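You operate a simulated robot arm through the tools that you are given. There is no shell and no other tool.

Carry out the task below with a simulated robot arm. There is one attempt and no reset: what you move stays moved.

Task
Pump four strokes over the filter in the grey cabinet, then swap it for the dirty one.
Fine: The clean filter goes on the side shelf; shut the drawer. Set down upright: blue filter, green filter.

It is judged by the outcome, as a careful person would: the job done as asked, and still so three seconds after it is handed in. It fails if anything else is knocked over, pushed out of place, dropped, spilled or broken.

Robot
A 7-joint arm with a two-finger gripper, fixed in place. Base frame: the origin is at the foot of the arm, x ahead of it, y to its left, z up. Lengths are in mm, angles in degrees, forces in N, time in s.
With the tool pointing down near the work surface it reaches from about 160 to 660 mm from the base axis. Its first joint turns from -143.0 to 143.0 degrees. Payload 2.45 kg.
The TCP is the grasp point between the finger pads, 26 mm short of the fingertips. In the tool frame z runs along the fingers and y along their closing line. The gripper opens to 96 mm. The gripper's body begins 69 mm behind the TCP.
Orientation is told as [roll, pitch, yaw] about the base's x, y, z axes, in that order, counted from this pose: with the fingers straight down and closing along the base's y, the tool's x points along the base's -x, its y along +y and its z along -z.

Tools
- The arm moves only by the tool jog_arm. Its argument "steps" is one flat list of numbers, 7 for each row, row after row: the shift along the tool's x, y, z in mm, then the turn, a rotation vector about the tool's x, y, z in degrees, then the finger opening in mm, from 0 to 96. In form: [tx, ty, tz, ax, ay, az, jaw, tx, ty, tz, ax, ay, az, jaw, ...]. A call has 1 to 20 rows; each row shifts and turns the commanded pose from where the row before left it, along the tool's axes as they then stand. Rows are played at 5 a second. More than 50 mm and 8.6 degrees between two rows, or a gripper value outside its range, and nothing of the call is played. A pose out of reach is approached as far as the arm can. The call stops where the force on the tool passes 90 N (or 10 N more than at its start, if that is more) or the arm is blocked; 0.2 s more then pass. The fingers move at their own pace and stop on an object; they squeeze with about 34 N. The grip force told is the motor's: it shows also when the fingers shut on nothing. Time passes only in rows, and 0.2 s behind the last, so rows that do not move let the fingers close. The reply holds the time, the measured pose of the TCP, the force on the tool along the base axes, the opening and the grip force, in the units named above and with some noise, with the torque about the TCP (base axes, N m) and any sound that the robot's microphone picked up.
- Cameras (640 x 400 px; columns grow to the right, rows downward): "scene" is fixed at [34.7, -649, 1430.9]; the picture's right is [0.89, -0.46, 0.00], its down [-0.19, -0.37, -0.91] and it looks along [0.42, 0.81, -0.42] (base axes); focal length 326 px, centre (320, 200). "wrist" rides on the gripper at [82, 3, -98] in the tool frame; the picture's right is [-0.04, 1.00, 0.00], its down [-0.73, -0.03, -0.68] and it looks along [-0.68, -0.03, 0.73] (tool axes); focal length 256 px, centre (320, 200). There is no depth. A picture from a camera that has moved, and an enlarged one, comes with that camera's place and axes in the base frame and with its lens. The place of the scene camera against the robot may be out by one fixed shift of up to 18 mm in any direction.
- capture(camera): a new picture of that camera. The clock stands still meanwhile.
- slide_trunk(by): slides the trunk up (or, below 0, down) by that many mm; the arm rides with it, the base frame stays. It gives what a move gives, with no picture.
- close_up(camera, box): a new picture of the part [left, top, right, bottom] of that camera's present view, enlarged. The clock stands still meanwhile.
- finish_job(): hands the job in; it is judged then, once.

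Nothing tells you positions but the pictures and the camera data. Unless the task says otherwise, let go and move clear before handing in.

The tools are called after "Emit:" by a JSON object that holds its "name" and its "arguments". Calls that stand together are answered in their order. jog_arm: Moves the arm, as the interface text tells. Its arguments: {"type":"object","properties":{"steps":{"type":"array","items":{"type":"number"}}},"required":["steps"]} The other tools are called the same way: slide_trunk (by) slides the trunk up or down; capture (camera) takes a picture; close_up (camera, box) takes an enlarged picture of a part of a camera's view; finish_job () hands the job in.

At the start:

```text
time: 0.0
tool_pos: [389.0, 118.2, 1289.5]
ee_rot: [0.0, 0.0, 0.1]
wrist_force: [0.1, 0.9, 0.7]
wrist_torque: [0.02, 0.0, 0.02]
finger_gap: 96.0
finger_force: 0.0
trunk travel left (down, up): [-575.0, 65.0]
```

scene: 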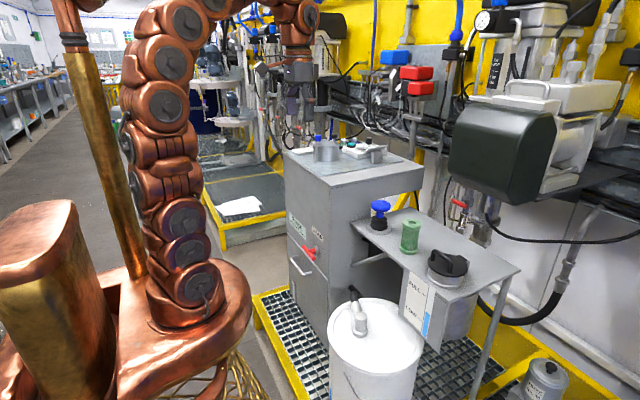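
wrist: 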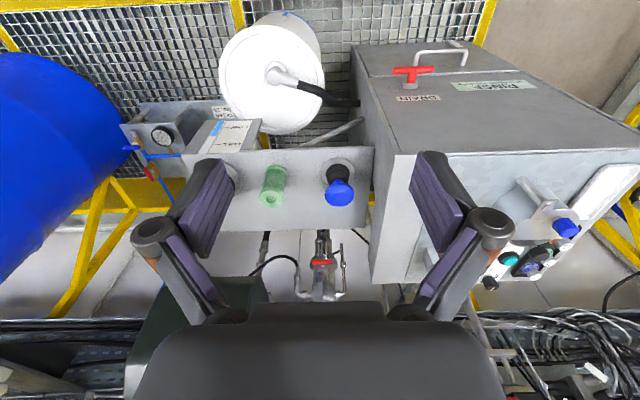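

I see a grey cabinet with a red handle/valve and a drawer handle, a side shelf with a blue-topped object, a green object and a black-capped one, and a white drum with a pump. I'll look closer before moving.

Emit:
{"name": "close_up", "arguments": {"camera": "scene", "box": [270, 120, 430, 220]}}

Emit:
{"name": "close_up", "arguments": {"camera": "scene", "box": [340, 180, 530, 300]}}

Emit:
{"name": "close_up", "arguments": {"camera": "scene", "box": [260, 190, 450, 310]}}

Emit:
{"name": "close_up", "arguments": {"camera": "wrist", "box": [340, 30, 640, 220]}}

Emit:
{"name": "close_up", "arguments": {"camera": "wrist", "box": [120, 60, 380, 220]}}

Emit:
{"name": "close_up", "arguments": {"camera": "wrist", "box": [440, 160, 640, 300]}}

Emit:
{"name": "close_up", "arguments": {"camera": "scene", "box": [310, 260, 470, 400]}}

```text
4.00 times, centred on (350, 170) of scene
camera zoom: at [34.7, -649.0, 1430.9], right [0.89, -0.46, 0.0], down [-0.19, -0.37, -0.91], along [0.42, 0.81, -0.42], focal length 1305 px, centre (200, 320)
```

zoom: 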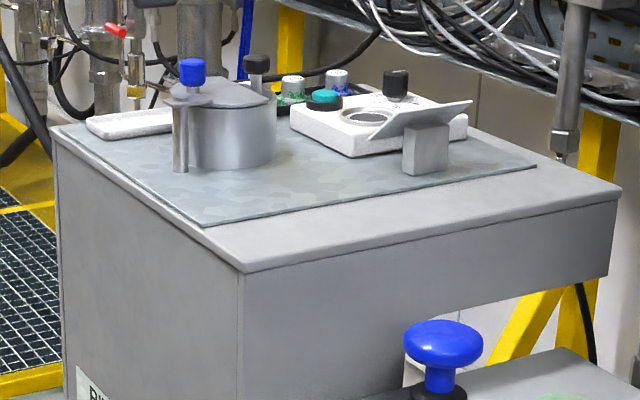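

```text
3.33 times, centred on (435, 240) of scene
camera zoom: at [34.7, -649.0, 1430.9], right [0.89, -0.46, 0.0], down [-0.19, -0.37, -0.91], along [0.42, 0.81, -0.42], focal length 1087 px, centre (-63, 67)
```

zoom: 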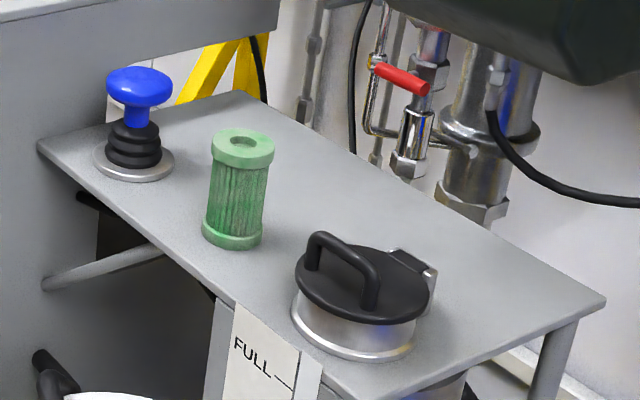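

```text
3.33 times, centred on (355, 250) of scene
camera zoom: at [34.7, -649.0, 1430.9], right [0.89, -0.46, 0.0], down [-0.19, -0.37, -0.91], along [0.42, 0.81, -0.42], focal length 1087 px, centre (203, 33)
```

zoom: 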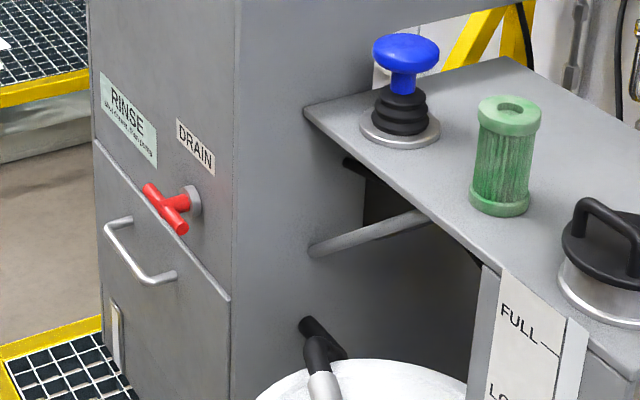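

```text
2.11 times, centred on (490, 125) of wrist
camera zoom: at [306.5, 122.7, 1385.6], right [0.04, 1.0, 0.0], down [0.73, -0.03, 0.68], along [0.68, -0.03, -0.73], focal length 539 px, centre (-38, 358)
```

zoom: 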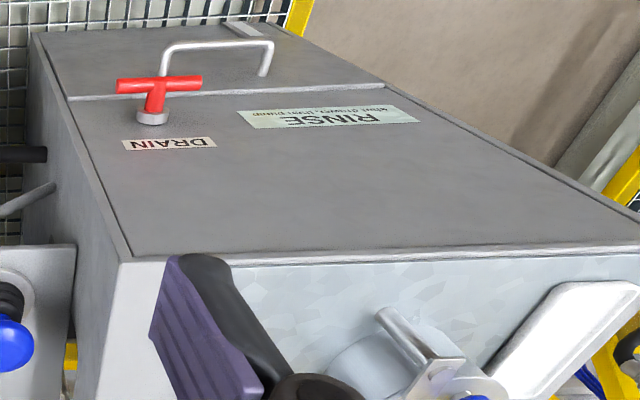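

```text
2.46 times, centred on (250, 140) of wrist
camera zoom: at [306.5, 122.7, 1385.6], right [0.04, 1.0, 0.0], down [0.73, -0.03, 0.68], along [0.68, -0.03, -0.73], focal length 630 px, centre (492, 348)
```

zoom: 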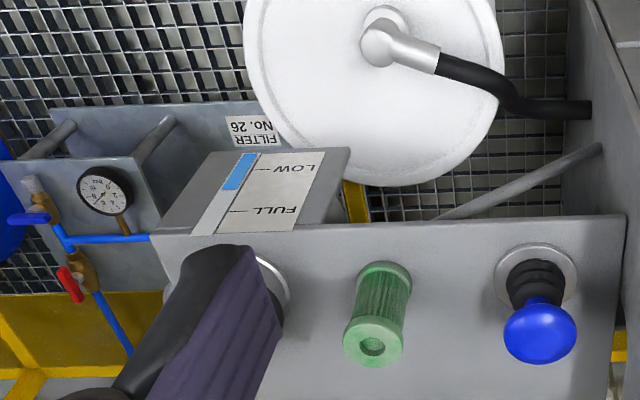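

```text
2.86 times, centred on (540, 230) of wrist
camera zoom: at [306.5, 122.7, 1385.6], right [0.04, 1.0, 0.0], down [0.73, -0.03, 0.68], along [0.68, -0.03, -0.73], focal length 731 px, centre (-309, 114)
```

zoom: 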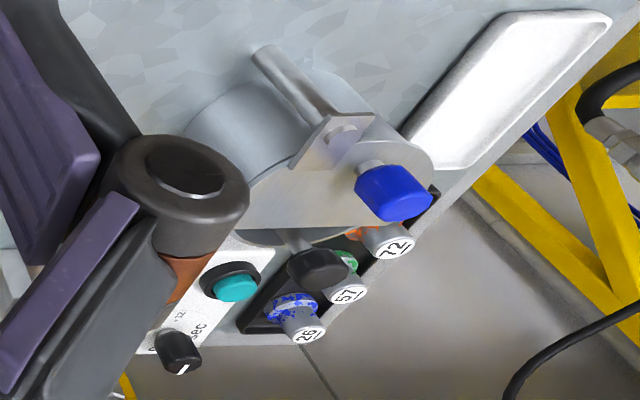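

```text
2.86 times, centred on (390, 330) of scene
camera zoom: at [34.7, -649.0, 1430.9], right [0.89, -0.46, 0.0], down [-0.19, -0.37, -0.91], along [0.42, 0.81, -0.42], focal length 932 px, centre (120, -171)
```

zoom: 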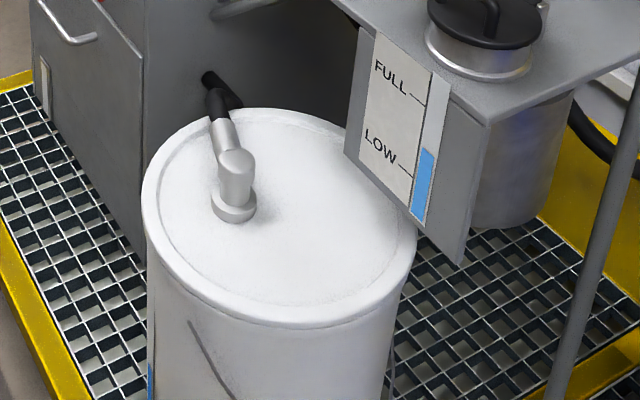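

The shelf carries a blue bellows pump knob, a green filter and a black-lidded tank; the cabinet front has a drawer with a handle, a red DRAIN tap and a RINSE label. I'll read the labels at higher zoom.

Emit:
{"name": "close_up", "arguments": {"camera": "wrist", "box": [380, 55, 550, 115]}}

Emit:
{"name": "close_up", "arguments": {"camera": "scene", "box": [280, 205, 340, 255]}}

Emit:
{"name": "close_up", "arguments": {"camera": "scene", "box": [280, 235, 340, 310]}}

Emit:
{"name": "close_up", "arguments": {"camera": "wrist", "box": [130, 85, 250, 165]}}

Emit:
{"name": "close_up", "arguments": {"camera": "wrist", "box": [460, 230, 580, 310]}}

```text
3.76 times, centred on (465, 85) of wrist
camera zoom: at [306.5, 122.7, 1385.6], right [0.04, 1.0, 0.0], down [0.73, -0.03, 0.68], along [0.68, -0.03, -0.73], focal length 964 px, centre (-226, 633)
```

zoom: 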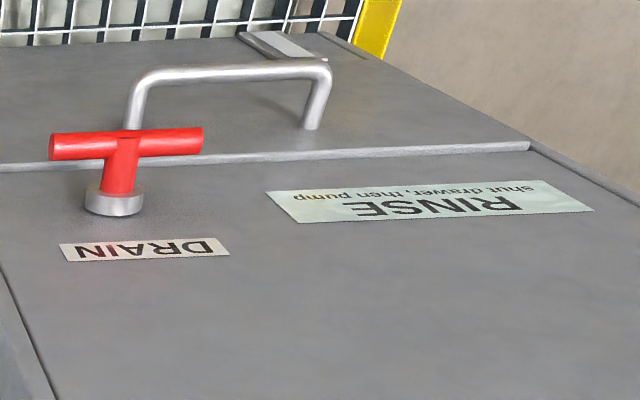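

```text
8.00 times, centred on (310, 230) of scene
camera zoom: at [34.7, -649.0, 1430.9], right [0.89, -0.46, 0.0], down [-0.19, -0.37, -0.91], along [0.42, 0.81, -0.42], focal length 2610 px, centre (400, -40)
```

zoom: 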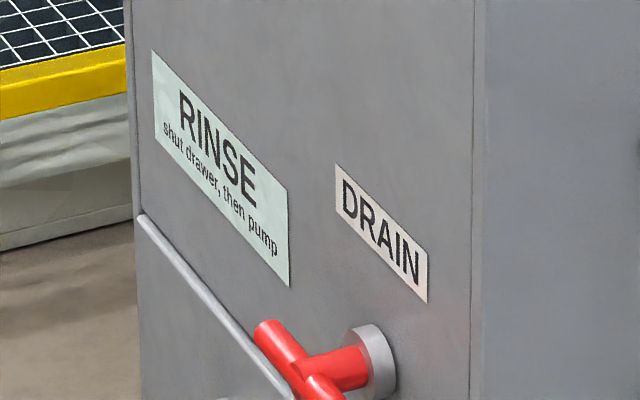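

```text
5.33 times, centred on (310, 272) of scene
camera zoom: at [34.7, -649.0, 1430.9], right [0.89, -0.46, 0.0], down [-0.19, -0.37, -0.91], along [0.42, 0.81, -0.42], focal length 1740 px, centre (373, -187)
```

zoom: 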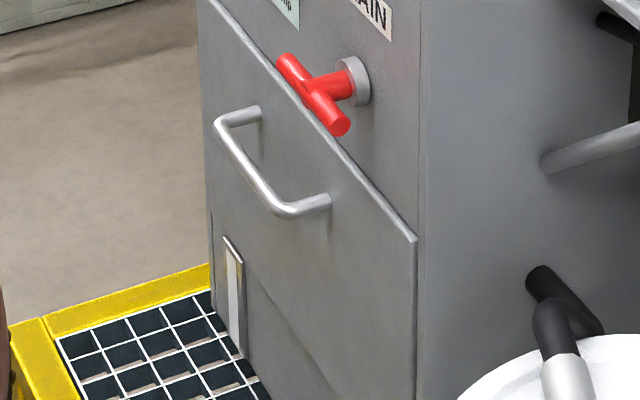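

```text
5.00 times, centred on (190, 125) of wrist
camera zoom: at [306.5, 122.7, 1385.6], right [0.04, 1.0, 0.0], down [0.73, -0.03, 0.68], along [0.68, -0.03, -0.73], focal length 1280 px, centre (970, 575)
```

zoom: 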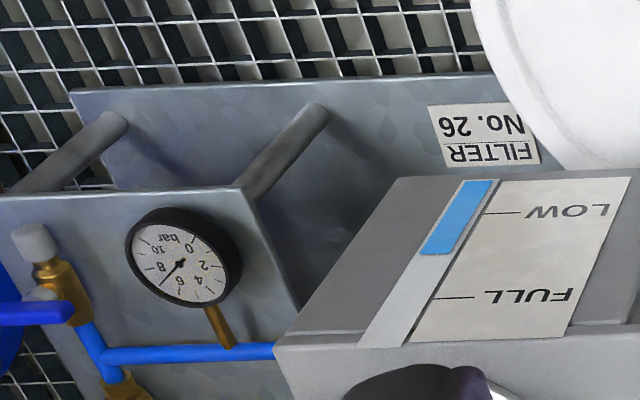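

```text
5.00 times, centred on (520, 270) of wrist
camera zoom: at [306.5, 122.7, 1385.6], right [0.04, 1.0, 0.0], down [0.73, -0.03, 0.68], along [0.68, -0.03, -0.73], focal length 1280 px, centre (-680, -150)
```

zoom: 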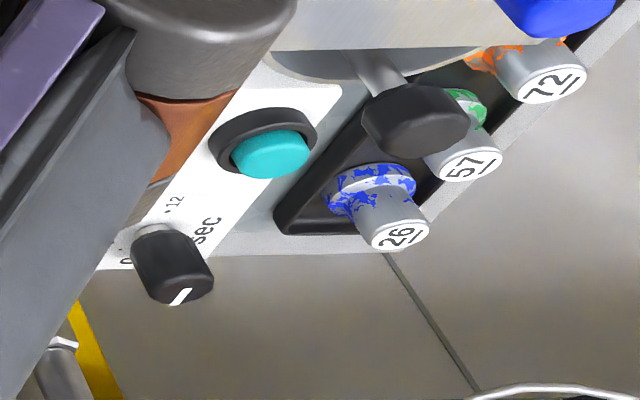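

The pump, green filter and tank are ahead at about x 680 and z 900–960. The cabinet front faces the robot, with the drawer handle near (510, 460, 550). I'll lower the trunk a bit for a second viewpoint.

Emit:
{"name": "slide_trunk", "arguments": {"by": -200}}

Emit:
{"name": "capture", "arguments": {"camera": "wrist"}}

Emit:
{"name": "capture", "arguments": {"camera": "scene"}}

```text
time: 2.2
tool_pos: [387.1, 118.7, 1089.2]
ee_rot: [0.1, 0.0, 0.0]
wrist_force: [-0.1, -0.1, -0.2]
wrist_torque: [0.0, -0.01, 0.0]
finger_gap: 96.1
finger_force: 0.0
trunk travel left (down, up): [-375.0, 265.0]
```

```text
taken
camera wrist: at [306.4, 122.6, 1185.7], right [0.04, 1.0, 0.0], down [0.73, -0.03, 0.68], along [0.68, -0.03, -0.73], focal length 256 px, centre (320, 200)
```

wrist: 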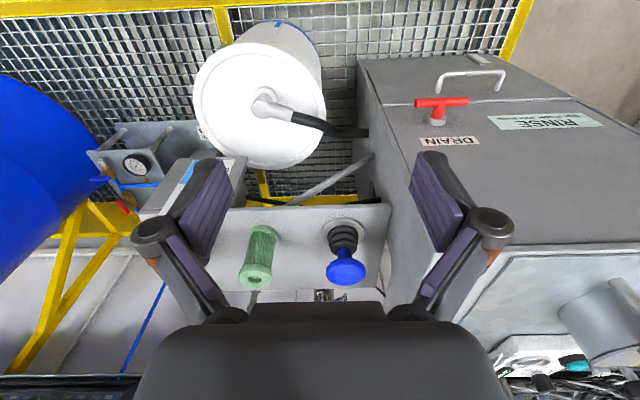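

```text
taken
```

scene: 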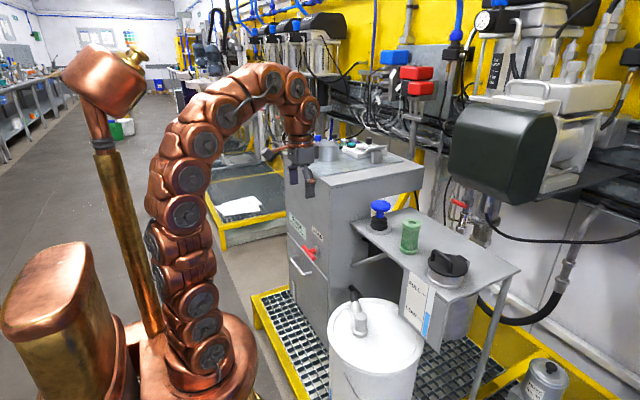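

The pump knob triangulates to about (688, 150, 954), the green filter top to (706, -7, 948), the drain tap to (514, 347, 697) and the drawer handle to (500, 444, 586). I'll move forward above the shelf to see how far the arm reaches.

Emit:
{"name": "jog_arm", "arguments": {"steps": [-50, 8, 0, 0, 0, 0, 96, -50, 8, 0, 0, 0, 0, 96, -50, 8, 0, 0, 0, 0, 96, -50, 8, 0, 0, 0, 0, 96]}}

Emit:
{"name": "capture", "arguments": {"camera": "wrist"}}

```text
refused: row 1 steps farther than a row can; nothing moved
```

```text
taken
camera wrist: at [306.4, 122.6, 1185.7], right [0.04, 1.0, 0.0], down [0.73, -0.03, 0.68], along [0.68, -0.03, -0.73], focal length 256 px, centre (320, 200)
```

wrist: 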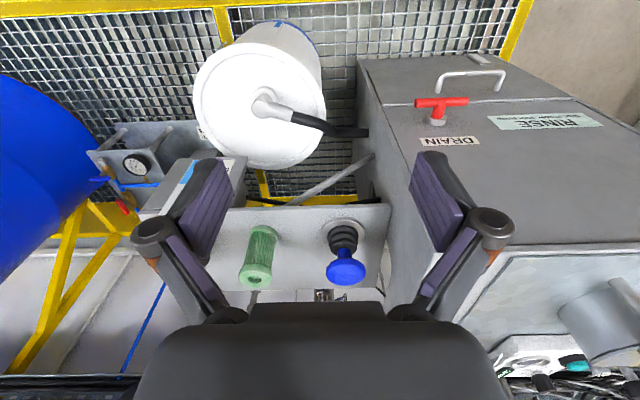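

The row was slightly over the 50 mm limit and nothing moved, so the view is unchanged. I'll use smaller steps.

Emit:
{"name": "jog_arm", "arguments": {"steps": [-45, 7, 0, 0, 0, 0, 96, -45, 8, 0, 0, 0, 0, 96, -45, 8, 0, 0, 0, 0, 96, -45, 8, 0, 0, 0, 0, 96]}}

Emit:
{"name": "capture", "arguments": {"camera": "wrist"}}

```text
time: 3.2
tool_pos: [491.0, 141.6, 1070.5]
ee_rot: [0.0, 0.0, 0.0]
wrist_force: [-0.6, 0.1, -0.3]
wrist_torque: [0.01, -0.03, 0.0]
finger_gap: 95.7
finger_force: 0.0
out of reach, approached as far as the arm can: row 2, 3, 4
trunk travel left (down, up): [-375.0, 265.0]
```

```text
taken
camera wrist: at [409.7, 145.5, 1168.2], right [0.04, 1.0, 0.0], down [0.73, -0.03, 0.68], along [0.68, -0.03, -0.73], focal length 256 px, centre (320, 200)
```

wrist: 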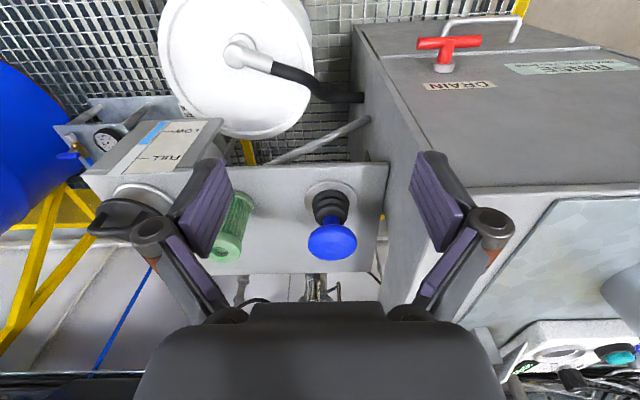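

The arm is at its reach limit here because the shoulder is too low for this height. I'll raise the trunk again and work downward at shelf height with a forward tilt.

Emit:
{"name": "slide_trunk", "arguments": {"by": 200}}

Emit:
{"name": "jog_arm", "arguments": {"steps": [0, 0, 40, 0, 0, 0, 96, 0, 0, 40, 0, 0, 0, 96, 0, 0, 40, 0, 0, 0, 96, 0, 0, 40, 0, 0, 0, 96]}}

```text
time: 5.3
tool_pos: [490.2, 141.3, 1270.9]
ee_rot: [0.0, 0.0, 0.1]
wrist_force: [0.1, -0.4, -0.4]
wrist_torque: [-0.01, -0.02, -0.01]
finger_gap: 96.0
finger_force: 0.0
trunk travel left (down, up): [-575.0, 65.0]
```

```text
time: 6.3
tool_pos: [491.5, 140.5, 1111.2]
ee_rot: [-0.1, 0.0, -0.1]
wrist_force: [-0.2, -0.2, 0.5]
wrist_torque: [0.02, -0.05, 0.03]
finger_gap: 96.0
finger_force: 0.1
trunk travel left (down, up): [-575.0, 65.0]
```

Reach is fine at this height. I'll close the fingers, tilt 30° forward and approach the pump knob from above.

Emit:
{"name": "jog_arm", "arguments": {"steps": [0, 0, 0, 0, -7.5, 0, 0, 0, 0, 0, 0, -7.5, 0, 0, 0, 0, 0, 0, -7.5, 0, 0, 0, 0, 0, 0, -7.5, 0, 0, -19.6, 2.3, 38.7, 0, 0, 0, 0, -19.6, 2.3, 38.7, 0, 0, 0, 0, -19.6, 2.3, 38.7, 0, 0, 0, 0]}}

Emit:
{"name": "capture", "arguments": {"camera": "wrist"}}

Emit:
{"name": "capture", "arguments": {"camera": "scene"}}

```text
time: 7.9
tool_pos: [599.1, 147.8, 1042.0]
ee_rot: [-0.1, -29.9, 0.0]
wrist_force: [0.0, 0.5, 1.2]
wrist_torque: [-0.02, 0.0, 0.03]
finger_gap: 0.1
finger_force: 28.9
trunk travel left (down, up): [-575.0, 65.0]
```

```text
taken
camera wrist: at [481.0, 151.9, 1084.2], right [0.04, 1.0, 0.02], down [0.3, -0.03, 0.95], along [0.95, -0.03, -0.3], focal length 256 px, centre (320, 200)
```

wrist: 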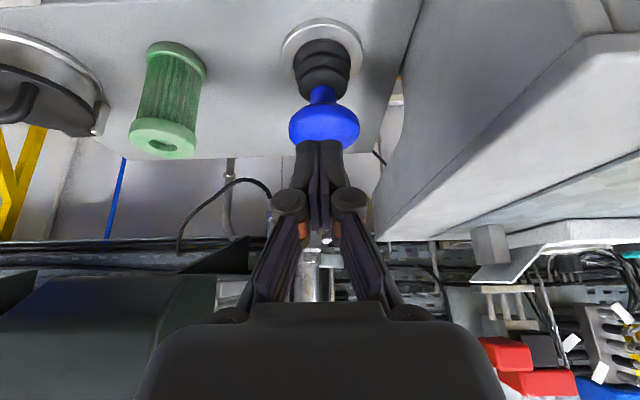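

```text
taken
```

scene: 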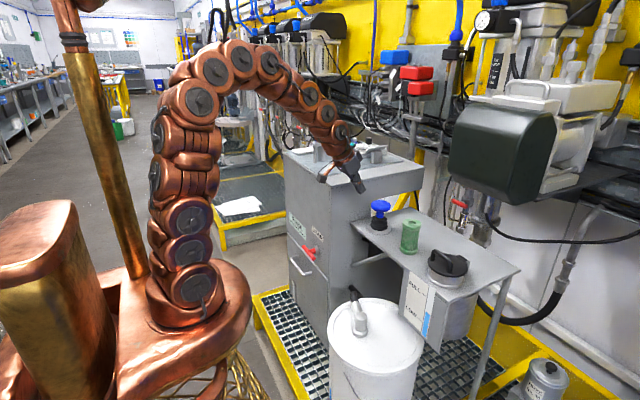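

The wrist view refines the pump axis to about (692, 150), with the knob dome top near z 957. I'll bring the closed fingertips to just above the knob.

Emit:
{"name": "jog_arm", "arguments": {"steps": [-19, 0.7, 24.7, 0, 0, 0, 0, -19, 0.7, 24.7, 0, 0, 0, 0, -19, 0.7, 24.7, 0, 0, 0, 0]}}

Emit:
{"name": "capture", "arguments": {"camera": "wrist"}}

Emit:
{"name": "close_up", "arguments": {"camera": "scene", "box": [320, 130, 480, 270]}}

```text
time: 8.7
tool_pos: [682.9, 148.6, 1005.1]
ee_rot: [-0.1, -30.1, 0.0]
wrist_force: [0.0, 0.3, 0.3]
wrist_torque: [0.01, -0.01, -0.04]
finger_gap: 0.0
finger_force: 28.8
trunk travel left (down, up): [-575.0, 65.0]
```

```text
taken
camera wrist: at [564.3, 152.6, 1047.5], right [0.04, 1.0, 0.02], down [0.29, -0.03, 0.96], along [0.95, -0.03, -0.3], focal length 256 px, centre (320, 200)
```

wrist: 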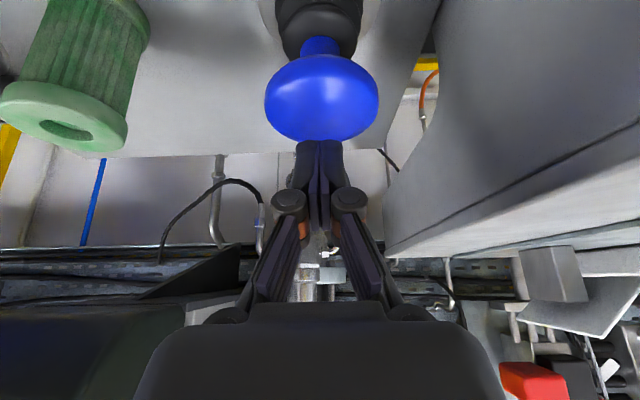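

```text
2.86 times, centred on (400, 200) of scene
camera zoom: at [34.7, -649.0, 1430.9], right [0.89, -0.46, 0.0], down [-0.19, -0.37, -0.91], along [0.42, 0.81, -0.42], focal length 932 px, centre (91, 200)
```

zoom: 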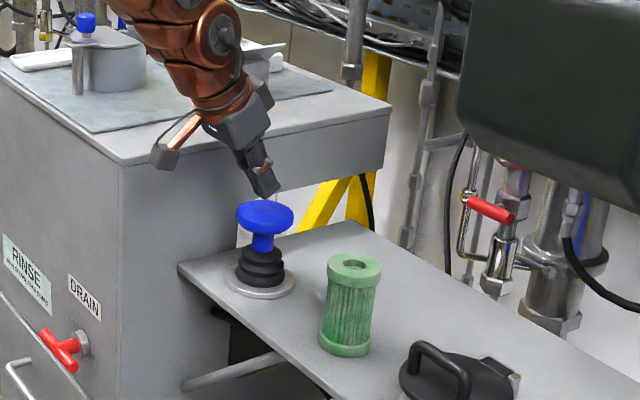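

Two views agree the knob is centred at (689, 151, 945), and the fingertips sit about 20 mm above it. I'll press down in small steps and watch the force.

Emit:
{"name": "jog_arm", "arguments": {"steps": [5, 0.5, 8.66, 0, 0, 0, 0, 5, 0.5, 8.66, 0, 0, 0, 0, 3, 0, 5.2, 0, 0, 0, 0, 3, 0, 5.2, 0, 0, 0, 0]}}

Emit:
{"name": "close_up", "arguments": {"camera": "scene", "box": [320, 130, 480, 270]}}

```text
time: 9.7
tool_pos: [685.5, 149.3, 974.8]
ee_rot: [0.0, -30.1, -0.1]
wrist_force: [1.2, -3.0, 6.1]
wrist_torque: [-0.09, -0.03, 0.0]
finger_gap: 5.9
finger_force: 28.2
trunk travel left (down, up): [-575.0, 65.0]
```

```text
2.86 times, centred on (400, 200) of scene
camera zoom: at [34.7, -649.0, 1430.9], right [0.89, -0.46, 0.0], down [-0.19, -0.37, -0.91], along [0.42, 0.81, -0.42], focal length 932 px, centre (91, 200)
```

zoom: 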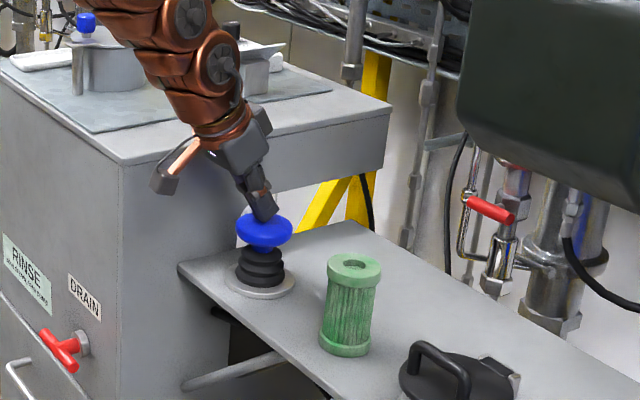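

The fingers touch the dome with 6 N, and the knob is already moving. I'll keep pressing.

Emit:
{"name": "jog_arm", "arguments": {"steps": [3, 0, 5.2, 0, 0, 0, 0, 3, 0, 5.2, 0, 0, 0, 0, 3, 0, 5.2, 0, 0, 0, 0]}}

Emit:
{"name": "close_up", "arguments": {"camera": "scene", "box": [320, 130, 480, 270]}}

```text
time: 10.5
tool_pos: [686.0, 149.4, 959.3]
ee_rot: [0.1, -30.6, 0.0]
wrist_force: [-4.8, -10.3, 33.9]
wrist_torque: [-0.28, 0.07, -0.03]
finger_gap: 6.1
finger_force: 27.8
trunk travel left (down, up): [-575.0, 65.0]
```

```text
2.86 times, centred on (400, 200) of scene
camera zoom: at [34.7, -649.0, 1430.9], right [0.89, -0.46, 0.0], down [-0.19, -0.37, -0.91], along [0.42, 0.81, -0.42], focal length 932 px, centre (91, 200)
```

zoom: 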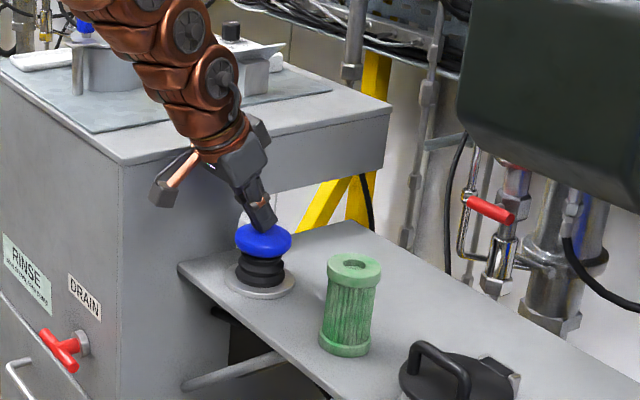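

The force is rising at 34 N, so the end of the stroke may be close. I'll press a little more to confirm the bottom.

Emit:
{"name": "jog_arm", "arguments": {"steps": [2, 0, 3.46, 0, 0, 0, 0, 2, 0, 3.46, 0, 0, 0, 0]}}

Emit:
{"name": "close_up", "arguments": {"camera": "scene", "box": [320, 180, 480, 320]}}

```text
time: 11.3
tool_pos: [691.3, 151.0, 960.7]
ee_rot: [0.6, -31.7, -0.1]
wrist_force: [-4.6, -5.0, 45.4]
wrist_torque: [-0.11, -0.04, -0.15]
finger_gap: 5.9
finger_force: 28.4
trunk travel left (down, up): [-575.0, 65.0]
stopped in row 2: the force on the tool passed its limit at 94 N (the readings are from after the stop); the commanded pose is now the measured one
```

```text
2.86 times, centred on (400, 250) of scene
camera zoom: at [34.7, -649.0, 1430.9], right [0.89, -0.46, 0.0], down [-0.19, -0.37, -0.91], along [0.42, 0.81, -0.42], focal length 932 px, centre (91, 57)
```

zoom: 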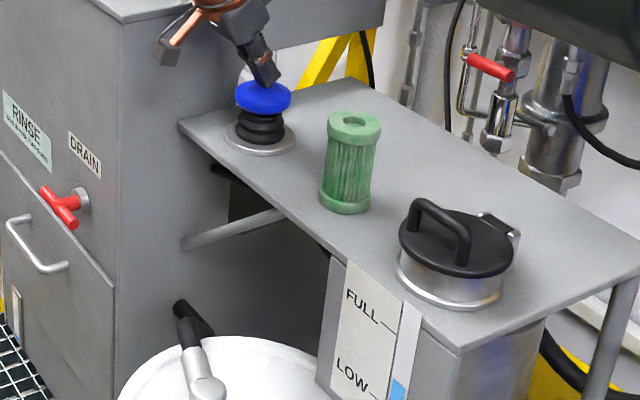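

The knob bottomed at 94 N, which is the first full stroke. I'll release fully and check that the knob springs back and whether the tank gauge dropped.

Emit:
{"name": "jog_arm", "arguments": {"steps": [-6, -1, -20, 0, 1.7, 0, 0, -10, 0, -17.3, 0, 0, 0, 0, 0, 0, 0, 0, 0, 0, 0]}}

Emit:
{"name": "close_up", "arguments": {"camera": "scene", "box": [320, 180, 480, 320]}}

Emit:
{"name": "close_up", "arguments": {"camera": "scene", "box": [395, 265, 445, 345]}}

Emit:
{"name": "close_up", "arguments": {"camera": "scene", "box": [280, 235, 340, 310]}}

Emit:
{"name": "capture", "arguments": {"camera": "wrist"}}

```text
time: 12.1
tool_pos: [685.7, 149.9, 993.1]
ee_rot: [0.3, -29.2, -0.1]
wrist_force: [-0.5, 0.0, 0.9]
wrist_torque: [0.01, -0.02, 0.01]
finger_gap: 0.0
finger_force: 28.1
trunk travel left (down, up): [-575.0, 65.0]
```

```text
2.86 times, centred on (400, 250) of scene
camera zoom: at [34.7, -649.0, 1430.9], right [0.89, -0.46, 0.0], down [-0.19, -0.37, -0.91], along [0.42, 0.81, -0.42], focal length 932 px, centre (91, 57)
```

zoom: 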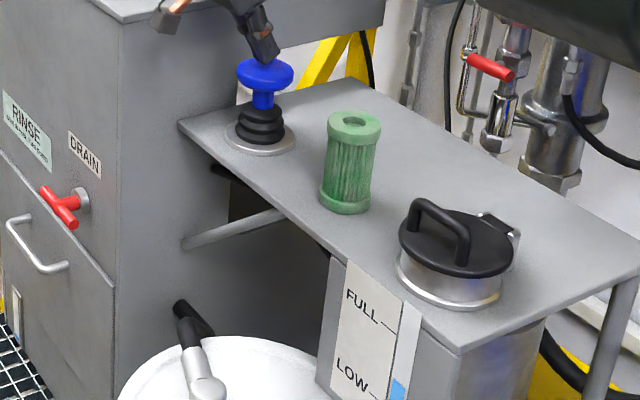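

```text
5.00 times, centred on (420, 305) of scene
camera zoom: at [34.7, -649.0, 1430.9], right [0.89, -0.46, 0.0], down [-0.19, -0.37, -0.91], along [0.42, 0.81, -0.42], focal length 1631 px, centre (-180, -325)
```

zoom: 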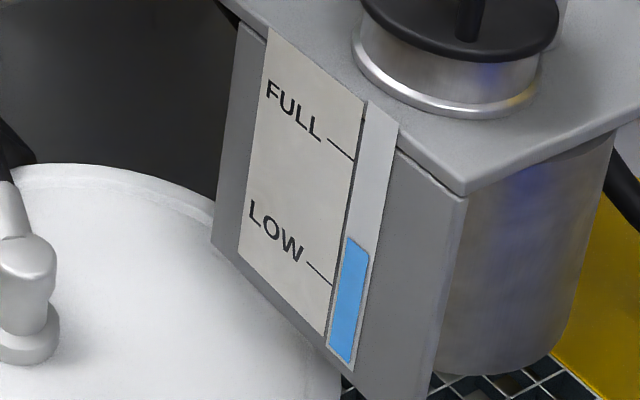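

```text
5.33 times, centred on (310, 272) of scene
camera zoom: at [34.7, -649.0, 1430.9], right [0.89, -0.46, 0.0], down [-0.19, -0.37, -0.91], along [0.42, 0.81, -0.42], focal length 1740 px, centre (373, -187)
```

zoom: 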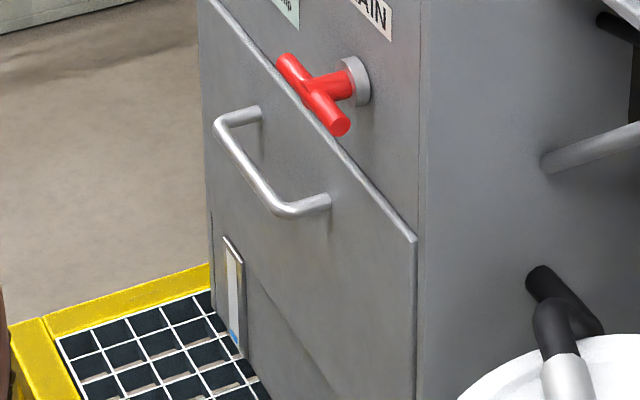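

```text
taken
camera wrist: at [567.4, 153.8, 1038.2], right [0.03, 1.0, 0.02], down [0.31, -0.03, 0.95], along [0.95, -0.03, -0.31], focal length 256 px, centre (320, 200)
```

wrist: 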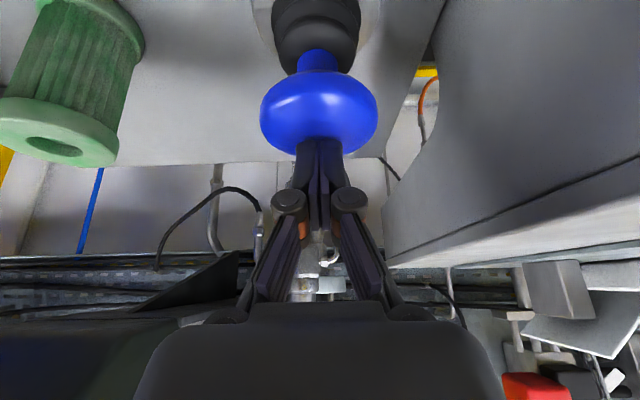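

The first stroke worked. The knob sprang back, and a trace of blue now shows in the sight glass on the drawer front, so water collects in the drawer and will need draining before I open it. Now for stroke two.

Emit:
{"name": "close_up", "arguments": {"camera": "scene", "box": [292, 270, 322, 300]}}

Emit:
{"name": "jog_arm", "arguments": {"steps": [4, 0, 6.93, 0, -0.5, 0, 0, 4, 0, 6.93, 0, 0, 0, 0, 3, 0, 5.2, 0, 0, 0, 0, 3, 0, 5.2, 0, 0, 0, 0, 3, 0, 5.2, 0, 0, 0, 0, 2, 0, 3.46, 0, 0, 0, 0]}}

Emit:
{"name": "close_up", "arguments": {"camera": "scene", "box": [320, 180, 480, 320]}}

Emit:
{"name": "close_up", "arguments": {"camera": "scene", "box": [292, 270, 322, 300]}}

```text
13.33 times, centred on (307, 285) of scene
camera zoom: at [34.7, -649.0, 1430.9], right [0.89, -0.46, 0.0], down [-0.19, -0.37, -0.91], along [0.42, 0.81, -0.42], focal length 4350 px, centre (493, -933)
```

zoom: 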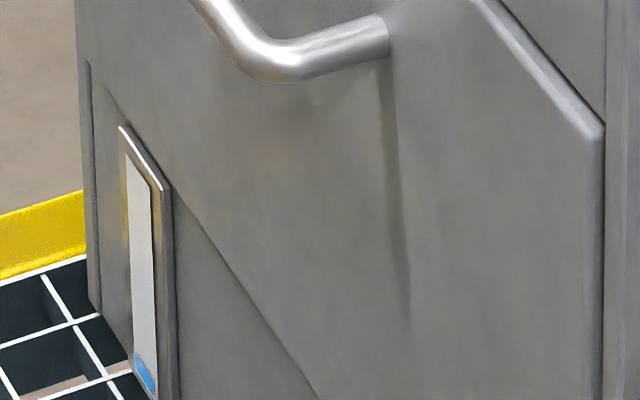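

```text
time: 13.5
tool_pos: [685.2, 150.4, 959.9]
ee_rot: [0.5, -30.2, -0.2]
wrist_force: [0.4, -4.6, 36.5]
wrist_torque: [-0.12, -0.13, -0.3]
finger_gap: 6.2
finger_force: 28.1
trunk travel left (down, up): [-575.0, 65.0]
```

```text
2.86 times, centred on (400, 250) of scene
camera zoom: at [34.7, -649.0, 1430.9], right [0.89, -0.46, 0.0], down [-0.19, -0.37, -0.91], along [0.42, 0.81, -0.42], focal length 932 px, centre (91, 57)
```

zoom: 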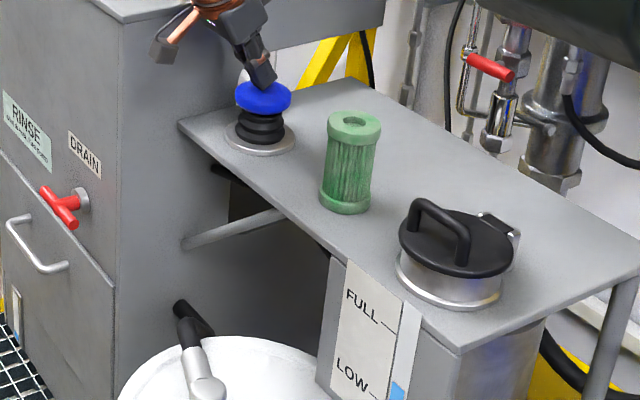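

```text
13.33 times, centred on (307, 285) of scene
camera zoom: at [34.7, -649.0, 1430.9], right [0.89, -0.46, 0.0], down [-0.19, -0.37, -0.91], along [0.42, 0.81, -0.42], focal length 4350 px, centre (493, -933)
```

zoom: 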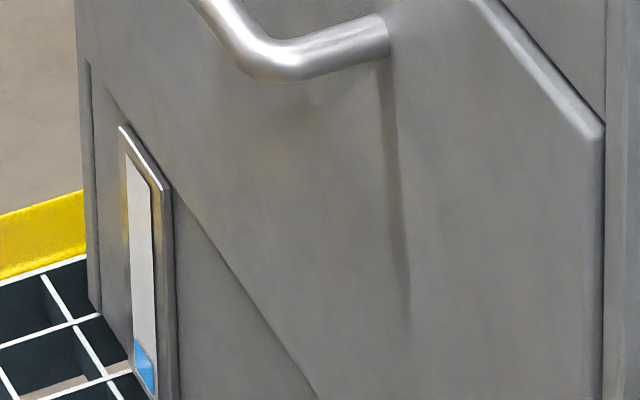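

Stroke two registered, as the sight glass level rose a step. I'll push slightly to make sure it's bottomed, then release.

Emit:
{"name": "jog_arm", "arguments": {"steps": [1.5, 0, 2.6, 0, 0, 0, 0]}}

Emit:
{"name": "close_up", "arguments": {"camera": "scene", "box": [292, 270, 322, 300]}}

Emit:
{"name": "jog_arm", "arguments": {"steps": [-8, 0, -15, 0, 0, 0, 0, -11, 0, -19, 0, 0, 0, 0, 0, 0, 0, 0, 0, 0, 0]}}

Emit:
{"name": "close_up", "arguments": {"camera": "scene", "box": [320, 180, 480, 320]}}

Emit:
{"name": "close_up", "arguments": {"camera": "scene", "box": [292, 270, 322, 300]}}

```text
time: 13.9
tool_pos: [685.4, 149.7, 959.4]
ee_rot: [0.5, -30.3, 0.0]
wrist_force: [-1.3, -3.9, 66.9]
wrist_torque: [-0.15, -0.11, -0.39]
finger_gap: 6.1
finger_force: 28.9
trunk travel left (down, up): [-575.0, 65.0]
```

```text
13.33 times, centred on (307, 285) of scene
camera zoom: at [34.7, -649.0, 1430.9], right [0.89, -0.46, 0.0], down [-0.19, -0.37, -0.91], along [0.42, 0.81, -0.42], focal length 4350 px, centre (493, -933)
```

zoom: 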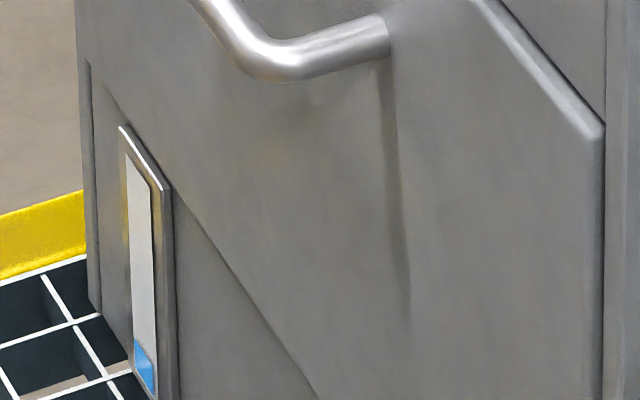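

```text
time: 14.7
tool_pos: [685.6, 149.5, 989.7]
ee_rot: [0.2, -29.5, 0.0]
wrist_force: [-0.4, 0.1, 1.0]
wrist_torque: [-0.03, -0.01, 0.01]
finger_gap: 0.2
finger_force: 28.9
trunk travel left (down, up): [-575.0, 65.0]
```

```text
2.86 times, centred on (400, 250) of scene
camera zoom: at [34.7, -649.0, 1430.9], right [0.89, -0.46, 0.0], down [-0.19, -0.37, -0.91], along [0.42, 0.81, -0.42], focal length 932 px, centre (91, 57)
```

zoom: 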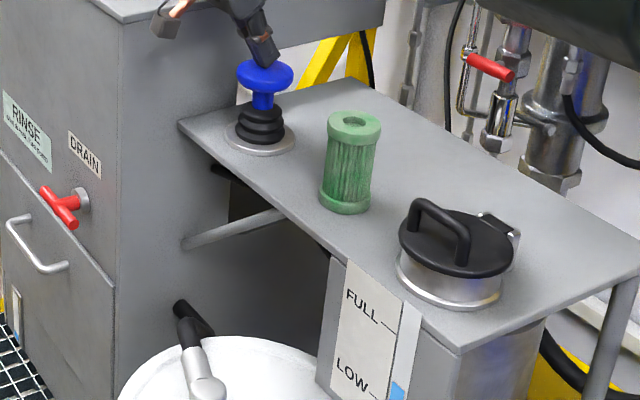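

```text
13.33 times, centred on (307, 285) of scene
camera zoom: at [34.7, -649.0, 1430.9], right [0.89, -0.46, 0.0], down [-0.19, -0.37, -0.91], along [0.42, 0.81, -0.42], focal length 4350 px, centre (493, -933)
```

zoom: 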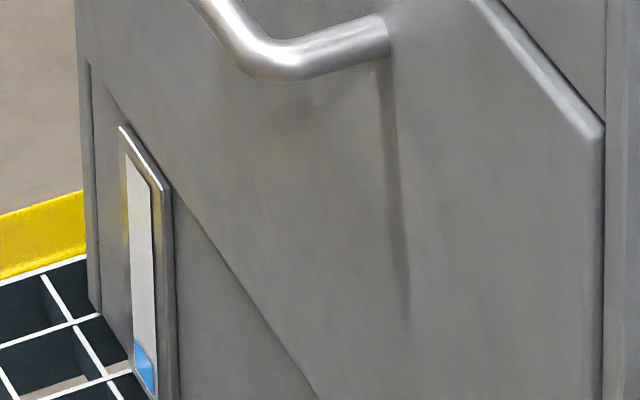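

The bottom stop is at TCP z ≈ 959 and two strokes are done. Next is stroke three, down and up.

Emit:
{"name": "jog_arm", "arguments": {"steps": [4, 0, 6.93, 0, 0, 0, 0, 4, 0, 6.93, 0, 0, 0, 0, 3, 0, 5.2, 0, 0, 0, 0, 3, 0, 5.2, 0, 0, 0, 0, 2, 0, 3.46, 0, 0, 0, 0, 1, 0, 1.73, 0, 0, 0, 0]}}

Emit:
{"name": "close_up", "arguments": {"camera": "scene", "box": [292, 270, 322, 300]}}

Emit:
{"name": "jog_arm", "arguments": {"steps": [-8, 0, -14, 0, 0, 0, 0, -10, 0, -17.3, 0, 0, 0, 0, 0, 0, 0, 0, 0, 0, 0]}}

Emit:
{"name": "close_up", "arguments": {"camera": "scene", "box": [320, 180, 480, 320]}}

Emit:
{"name": "close_up", "arguments": {"camera": "scene", "box": [292, 270, 322, 300]}}

```text
time: 16.1
tool_pos: [684.9, 149.6, 959.2]
ee_rot: [0.4, -30.1, 0.0]
wrist_force: [-1.5, -4.3, 27.5]
wrist_torque: [-0.16, 0.0, 0.01]
finger_gap: 5.9
finger_force: 28.5
trunk travel left (down, up): [-575.0, 65.0]
```

```text
13.33 times, centred on (307, 285) of scene
camera zoom: at [34.7, -649.0, 1430.9], right [0.89, -0.46, 0.0], down [-0.19, -0.37, -0.91], along [0.42, 0.81, -0.42], focal length 4350 px, centre (493, -933)
```

zoom: 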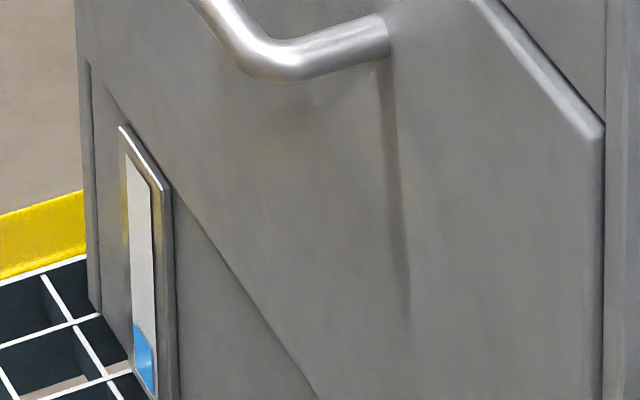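

```text
time: 16.9
tool_pos: [685.1, 153.0, 992.0]
ee_rot: [0.3, -29.5, -0.1]
wrist_force: [-0.2, -0.1, 0.2]
wrist_torque: [-0.02, 0.02, 0.01]
finger_gap: 0.1
finger_force: 28.7
trunk travel left (down, up): [-575.0, 65.0]
```

```text
2.86 times, centred on (400, 250) of scene
camera zoom: at [34.7, -649.0, 1430.9], right [0.89, -0.46, 0.0], down [-0.19, -0.37, -0.91], along [0.42, 0.81, -0.42], focal length 932 px, centre (91, 57)
```

zoom: 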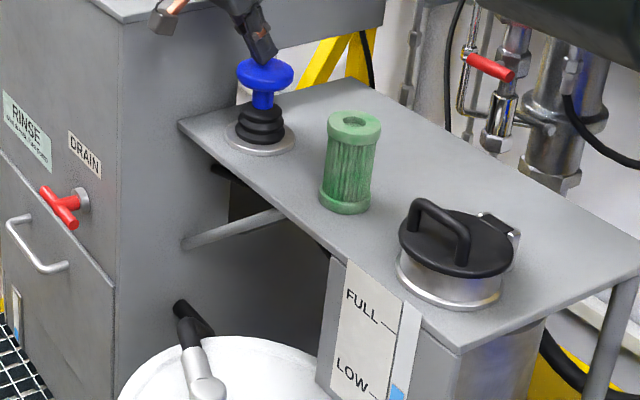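

```text
13.33 times, centred on (307, 285) of scene
camera zoom: at [34.7, -649.0, 1430.9], right [0.89, -0.46, 0.0], down [-0.19, -0.37, -0.91], along [0.42, 0.81, -0.42], focal length 4350 px, centre (493, -933)
```

zoom: 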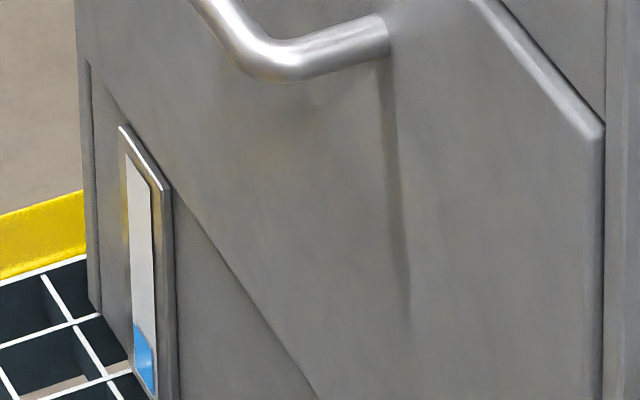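

Three strokes are in, with the level at 355, then 340, then 323 px in the sight glass. Stroke four comes next.

Emit:
{"name": "jog_arm", "arguments": {"steps": [4, -2, 6.93, 0, 0, 0, 0, 4, 0, 6.93, 0, 0, 0, 0, 3, 0, 5.2, 0, 0, 0, 0, 3, 0, 5.2, 0, 0, 0, 0, 2, 0, 3.46, 0, 0, 0, 0, 2, 0, 3.46, 0, 0, 0, 0]}}

Emit:
{"name": "close_up", "arguments": {"camera": "scene", "box": [292, 270, 322, 300]}}

Emit:
{"name": "jog_arm", "arguments": {"steps": [-8, 0, -14, 0, 0, 0, 0, -15, 0, -26, 0, 0, 0, 0, -15, 0, -26, 0, 0, 0, 0]}}

Emit:
{"name": "close_up", "arguments": {"camera": "scene", "box": [320, 180, 480, 320]}}

Emit:
{"name": "close_up", "arguments": {"camera": "scene", "box": [292, 270, 322, 300]}}

Emit:
{"name": "close_up", "arguments": {"camera": "scene", "box": [395, 265, 445, 345]}}

```text
time: 18.3
tool_pos: [684.6, 149.0, 959.8]
ee_rot: [0.3, -29.9, -0.1]
wrist_force: [3.3, 3.9, 17.7]
wrist_torque: [0.09, -0.14, 0.01]
finger_gap: 5.9
finger_force: 28.5
trunk travel left (down, up): [-575.0, 65.0]
```

```text
13.33 times, centred on (307, 285) of scene
camera zoom: at [34.7, -649.0, 1430.9], right [0.89, -0.46, 0.0], down [-0.19, -0.37, -0.91], along [0.42, 0.81, -0.42], focal length 4350 px, centre (493, -933)
```

zoom: 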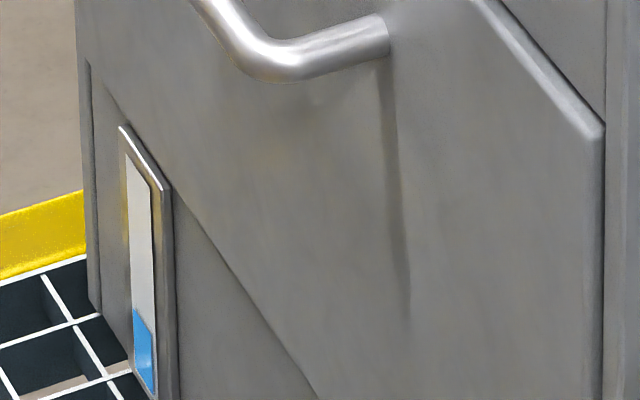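

```text
time: 19.1
tool_pos: [685.1, 145.2, 1033.2]
ee_rot: [0.3, -29.7, -0.1]
wrist_force: [0.0, 1.0, -0.5]
wrist_torque: [0.0, 0.0, -0.01]
finger_gap: 0.0
finger_force: 28.7
trunk travel left (down, up): [-575.0, 65.0]
```

```text
2.86 times, centred on (400, 250) of scene
camera zoom: at [34.7, -649.0, 1430.9], right [0.89, -0.46, 0.0], down [-0.19, -0.37, -0.91], along [0.42, 0.81, -0.42], focal length 932 px, centre (91, 57)
```

zoom: 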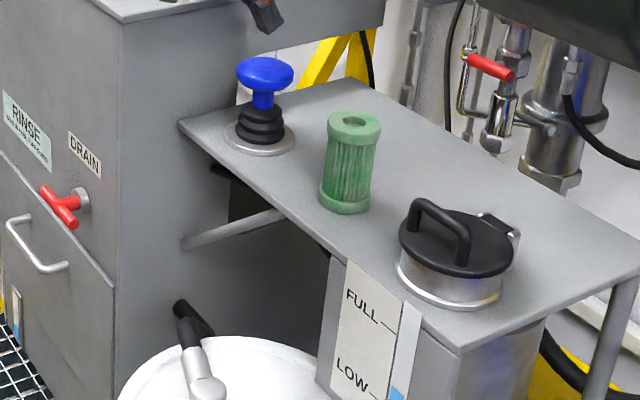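

```text
13.33 times, centred on (307, 285) of scene
camera zoom: at [34.7, -649.0, 1430.9], right [0.89, -0.46, 0.0], down [-0.19, -0.37, -0.91], along [0.42, 0.81, -0.42], focal length 4350 px, centre (493, -933)
```

zoom: 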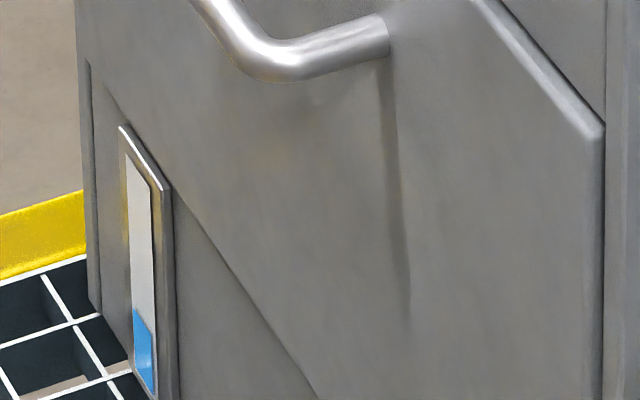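

```text
5.00 times, centred on (420, 305) of scene
camera zoom: at [34.7, -649.0, 1430.9], right [0.89, -0.46, 0.0], down [-0.19, -0.37, -0.91], along [0.42, 0.81, -0.42], focal length 1631 px, centre (-180, -325)
```

zoom: 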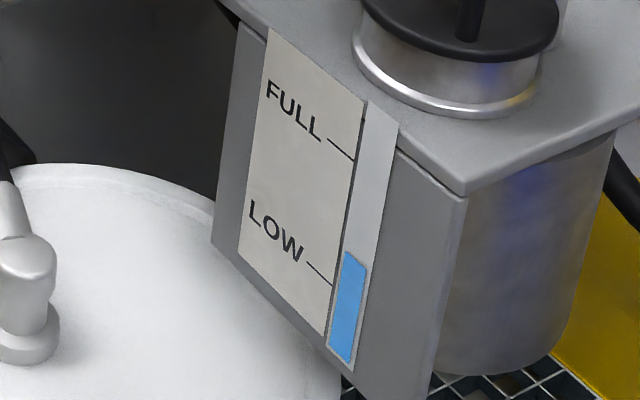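

All four strokes are done; the sight glass went up four equal steps. The drawer now holds rinse water, so I'll back away, lower the trunk and look at the DRAIN tap from the front before touching the drawer.

Emit:
{"name": "jog_arm", "arguments": {"steps": [37, 0, -21.4, 0, 0, 0, 0, 37, 0, -21.4, 0, 0, 0, 0, 37, 0, -21.4, 0, 0, 0, 0, 37, 0, -21.4, 0, 0, 0, 0, 37, 0, -21.4, 0, 0, 0, 0, 37, 0, -21.4, 0, 0, 0, 0, 37, 0, -21.4, 0, 0, 0, 0]}}

Emit:
{"name": "slide_trunk", "arguments": {"by": -220}}

Emit:
{"name": "capture", "arguments": {"camera": "wrist"}}

Emit:
{"name": "capture", "arguments": {"camera": "scene"}}

```text
time: 20.7
tool_pos: [395.2, 147.5, 1036.8]
ee_rot: [0.4, -29.7, -0.1]
wrist_force: [0.4, -0.1, 0.1]
wrist_torque: [0.0, 0.0, 0.01]
finger_gap: 0.1
finger_force: 28.7
out of reach, approached as far as the arm can: row 7
trunk travel left (down, up): [-575.0, 65.0]
```

```text
time: 23.0
tool_pos: [394.1, 146.5, 816.1]
ee_rot: [0.4, -29.7, 0.0]
wrist_force: [0.0, 0.1, 0.5]
wrist_torque: [-0.02, -0.02, 0.02]
finger_gap: 0.1
finger_force: 28.6
trunk travel left (down, up): [-355.0, 285.0]
```

```text
taken
camera wrist: at [275.9, 151.2, 860.9], right [0.03, 1.0, 0.02], down [0.3, -0.03, 0.95], along [0.95, -0.03, -0.3], focal length 256 px, centre (320, 200)
```

wrist: 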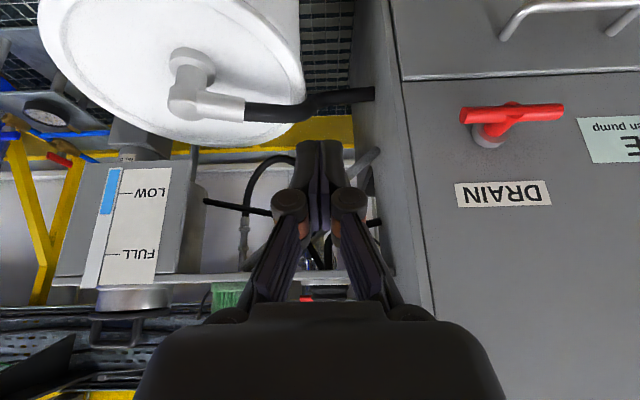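

```text
taken
```

scene: 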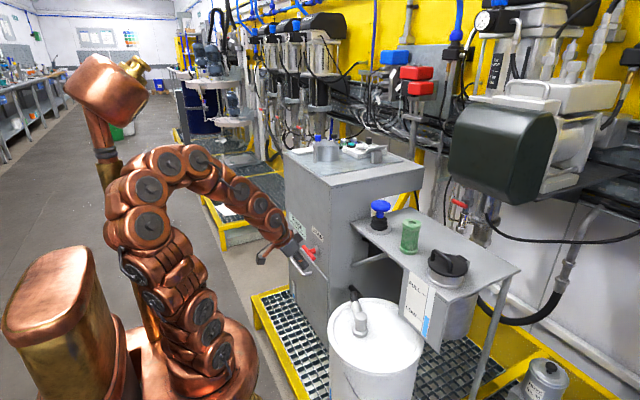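

The tap bar sits horizontally at about (515, 349, 693), and the cabinet face is at x ≈ 558. I'll shift left in front of it and swing the tool horizontal.

Emit:
{"name": "jog_arm", "arguments": {"steps": [-3.5, 40.4, 2, 0, 0, 0, 60, -3.5, 40.4, 2, 0, 0, 0, 60, -3.5, 40.4, 2, 0, 0, 0, 60, -3.5, 40.4, 2, 0, 0, 0, 60, -3.5, 40.4, 2, 0, 0, 0, 60, 0, 0, 0, 0, -7.5, 0, 60, 0, 0, 0, 0, -7.5, 0, 60, 0, 0, 0, 0, -7.5, 0, 60, 0, 0, 0, 0, -7.5, 0, 60, 0, 0, 0, 0, -7.5, 0, 60, 0, 0, 0, 0, -7.5, 0, 60, 0, 0, 0, 0, -7.5, 0, 60, 0, 0, 0, 0, -7.5, 0, 60]}}

Emit:
{"name": "capture", "arguments": {"camera": "wrist"}}

Emit:
{"name": "capture", "arguments": {"camera": "scene"}}

```text
time: 24.8
tool_pos: [422.5, 320.4, 780.6]
ee_rot: [13.6, -31.0, -21.9]
wrist_force: [0.2, 0.3, -0.3]
wrist_torque: [0.03, -0.02, 0.0]
finger_gap: 60.1
finger_force: 0.1
trunk travel left (down, up): [-355.0, 285.0]
stopped in row 8: the arm was blocked; the commanded pose is now the measured one
```

```text
taken
camera wrist: at [304.9, 347.7, 819.2], right [0.28, 0.93, 0.22], down [0.2, -0.28, 0.94], along [0.94, -0.22, -0.27], focal length 256 px, centre (320, 200)
```

wrist: 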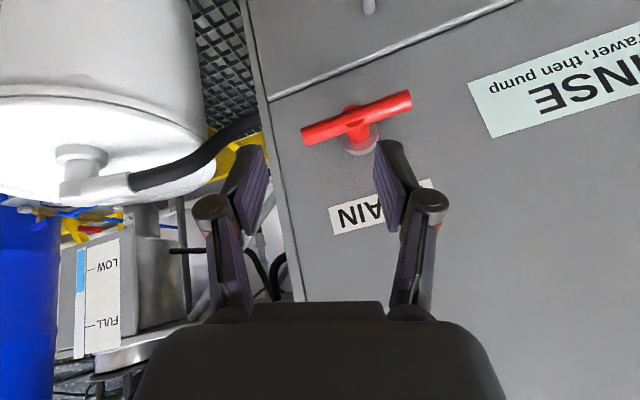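

```text
taken
```

scene: 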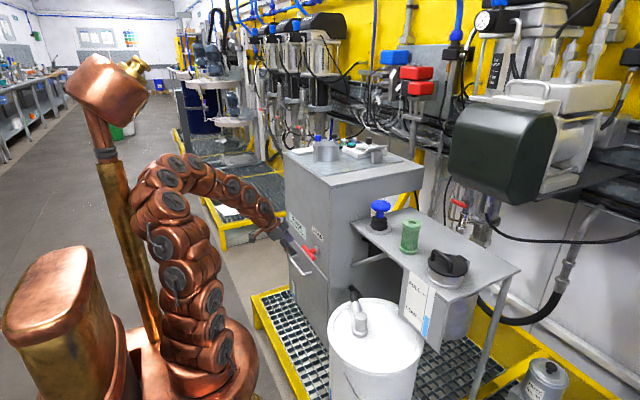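

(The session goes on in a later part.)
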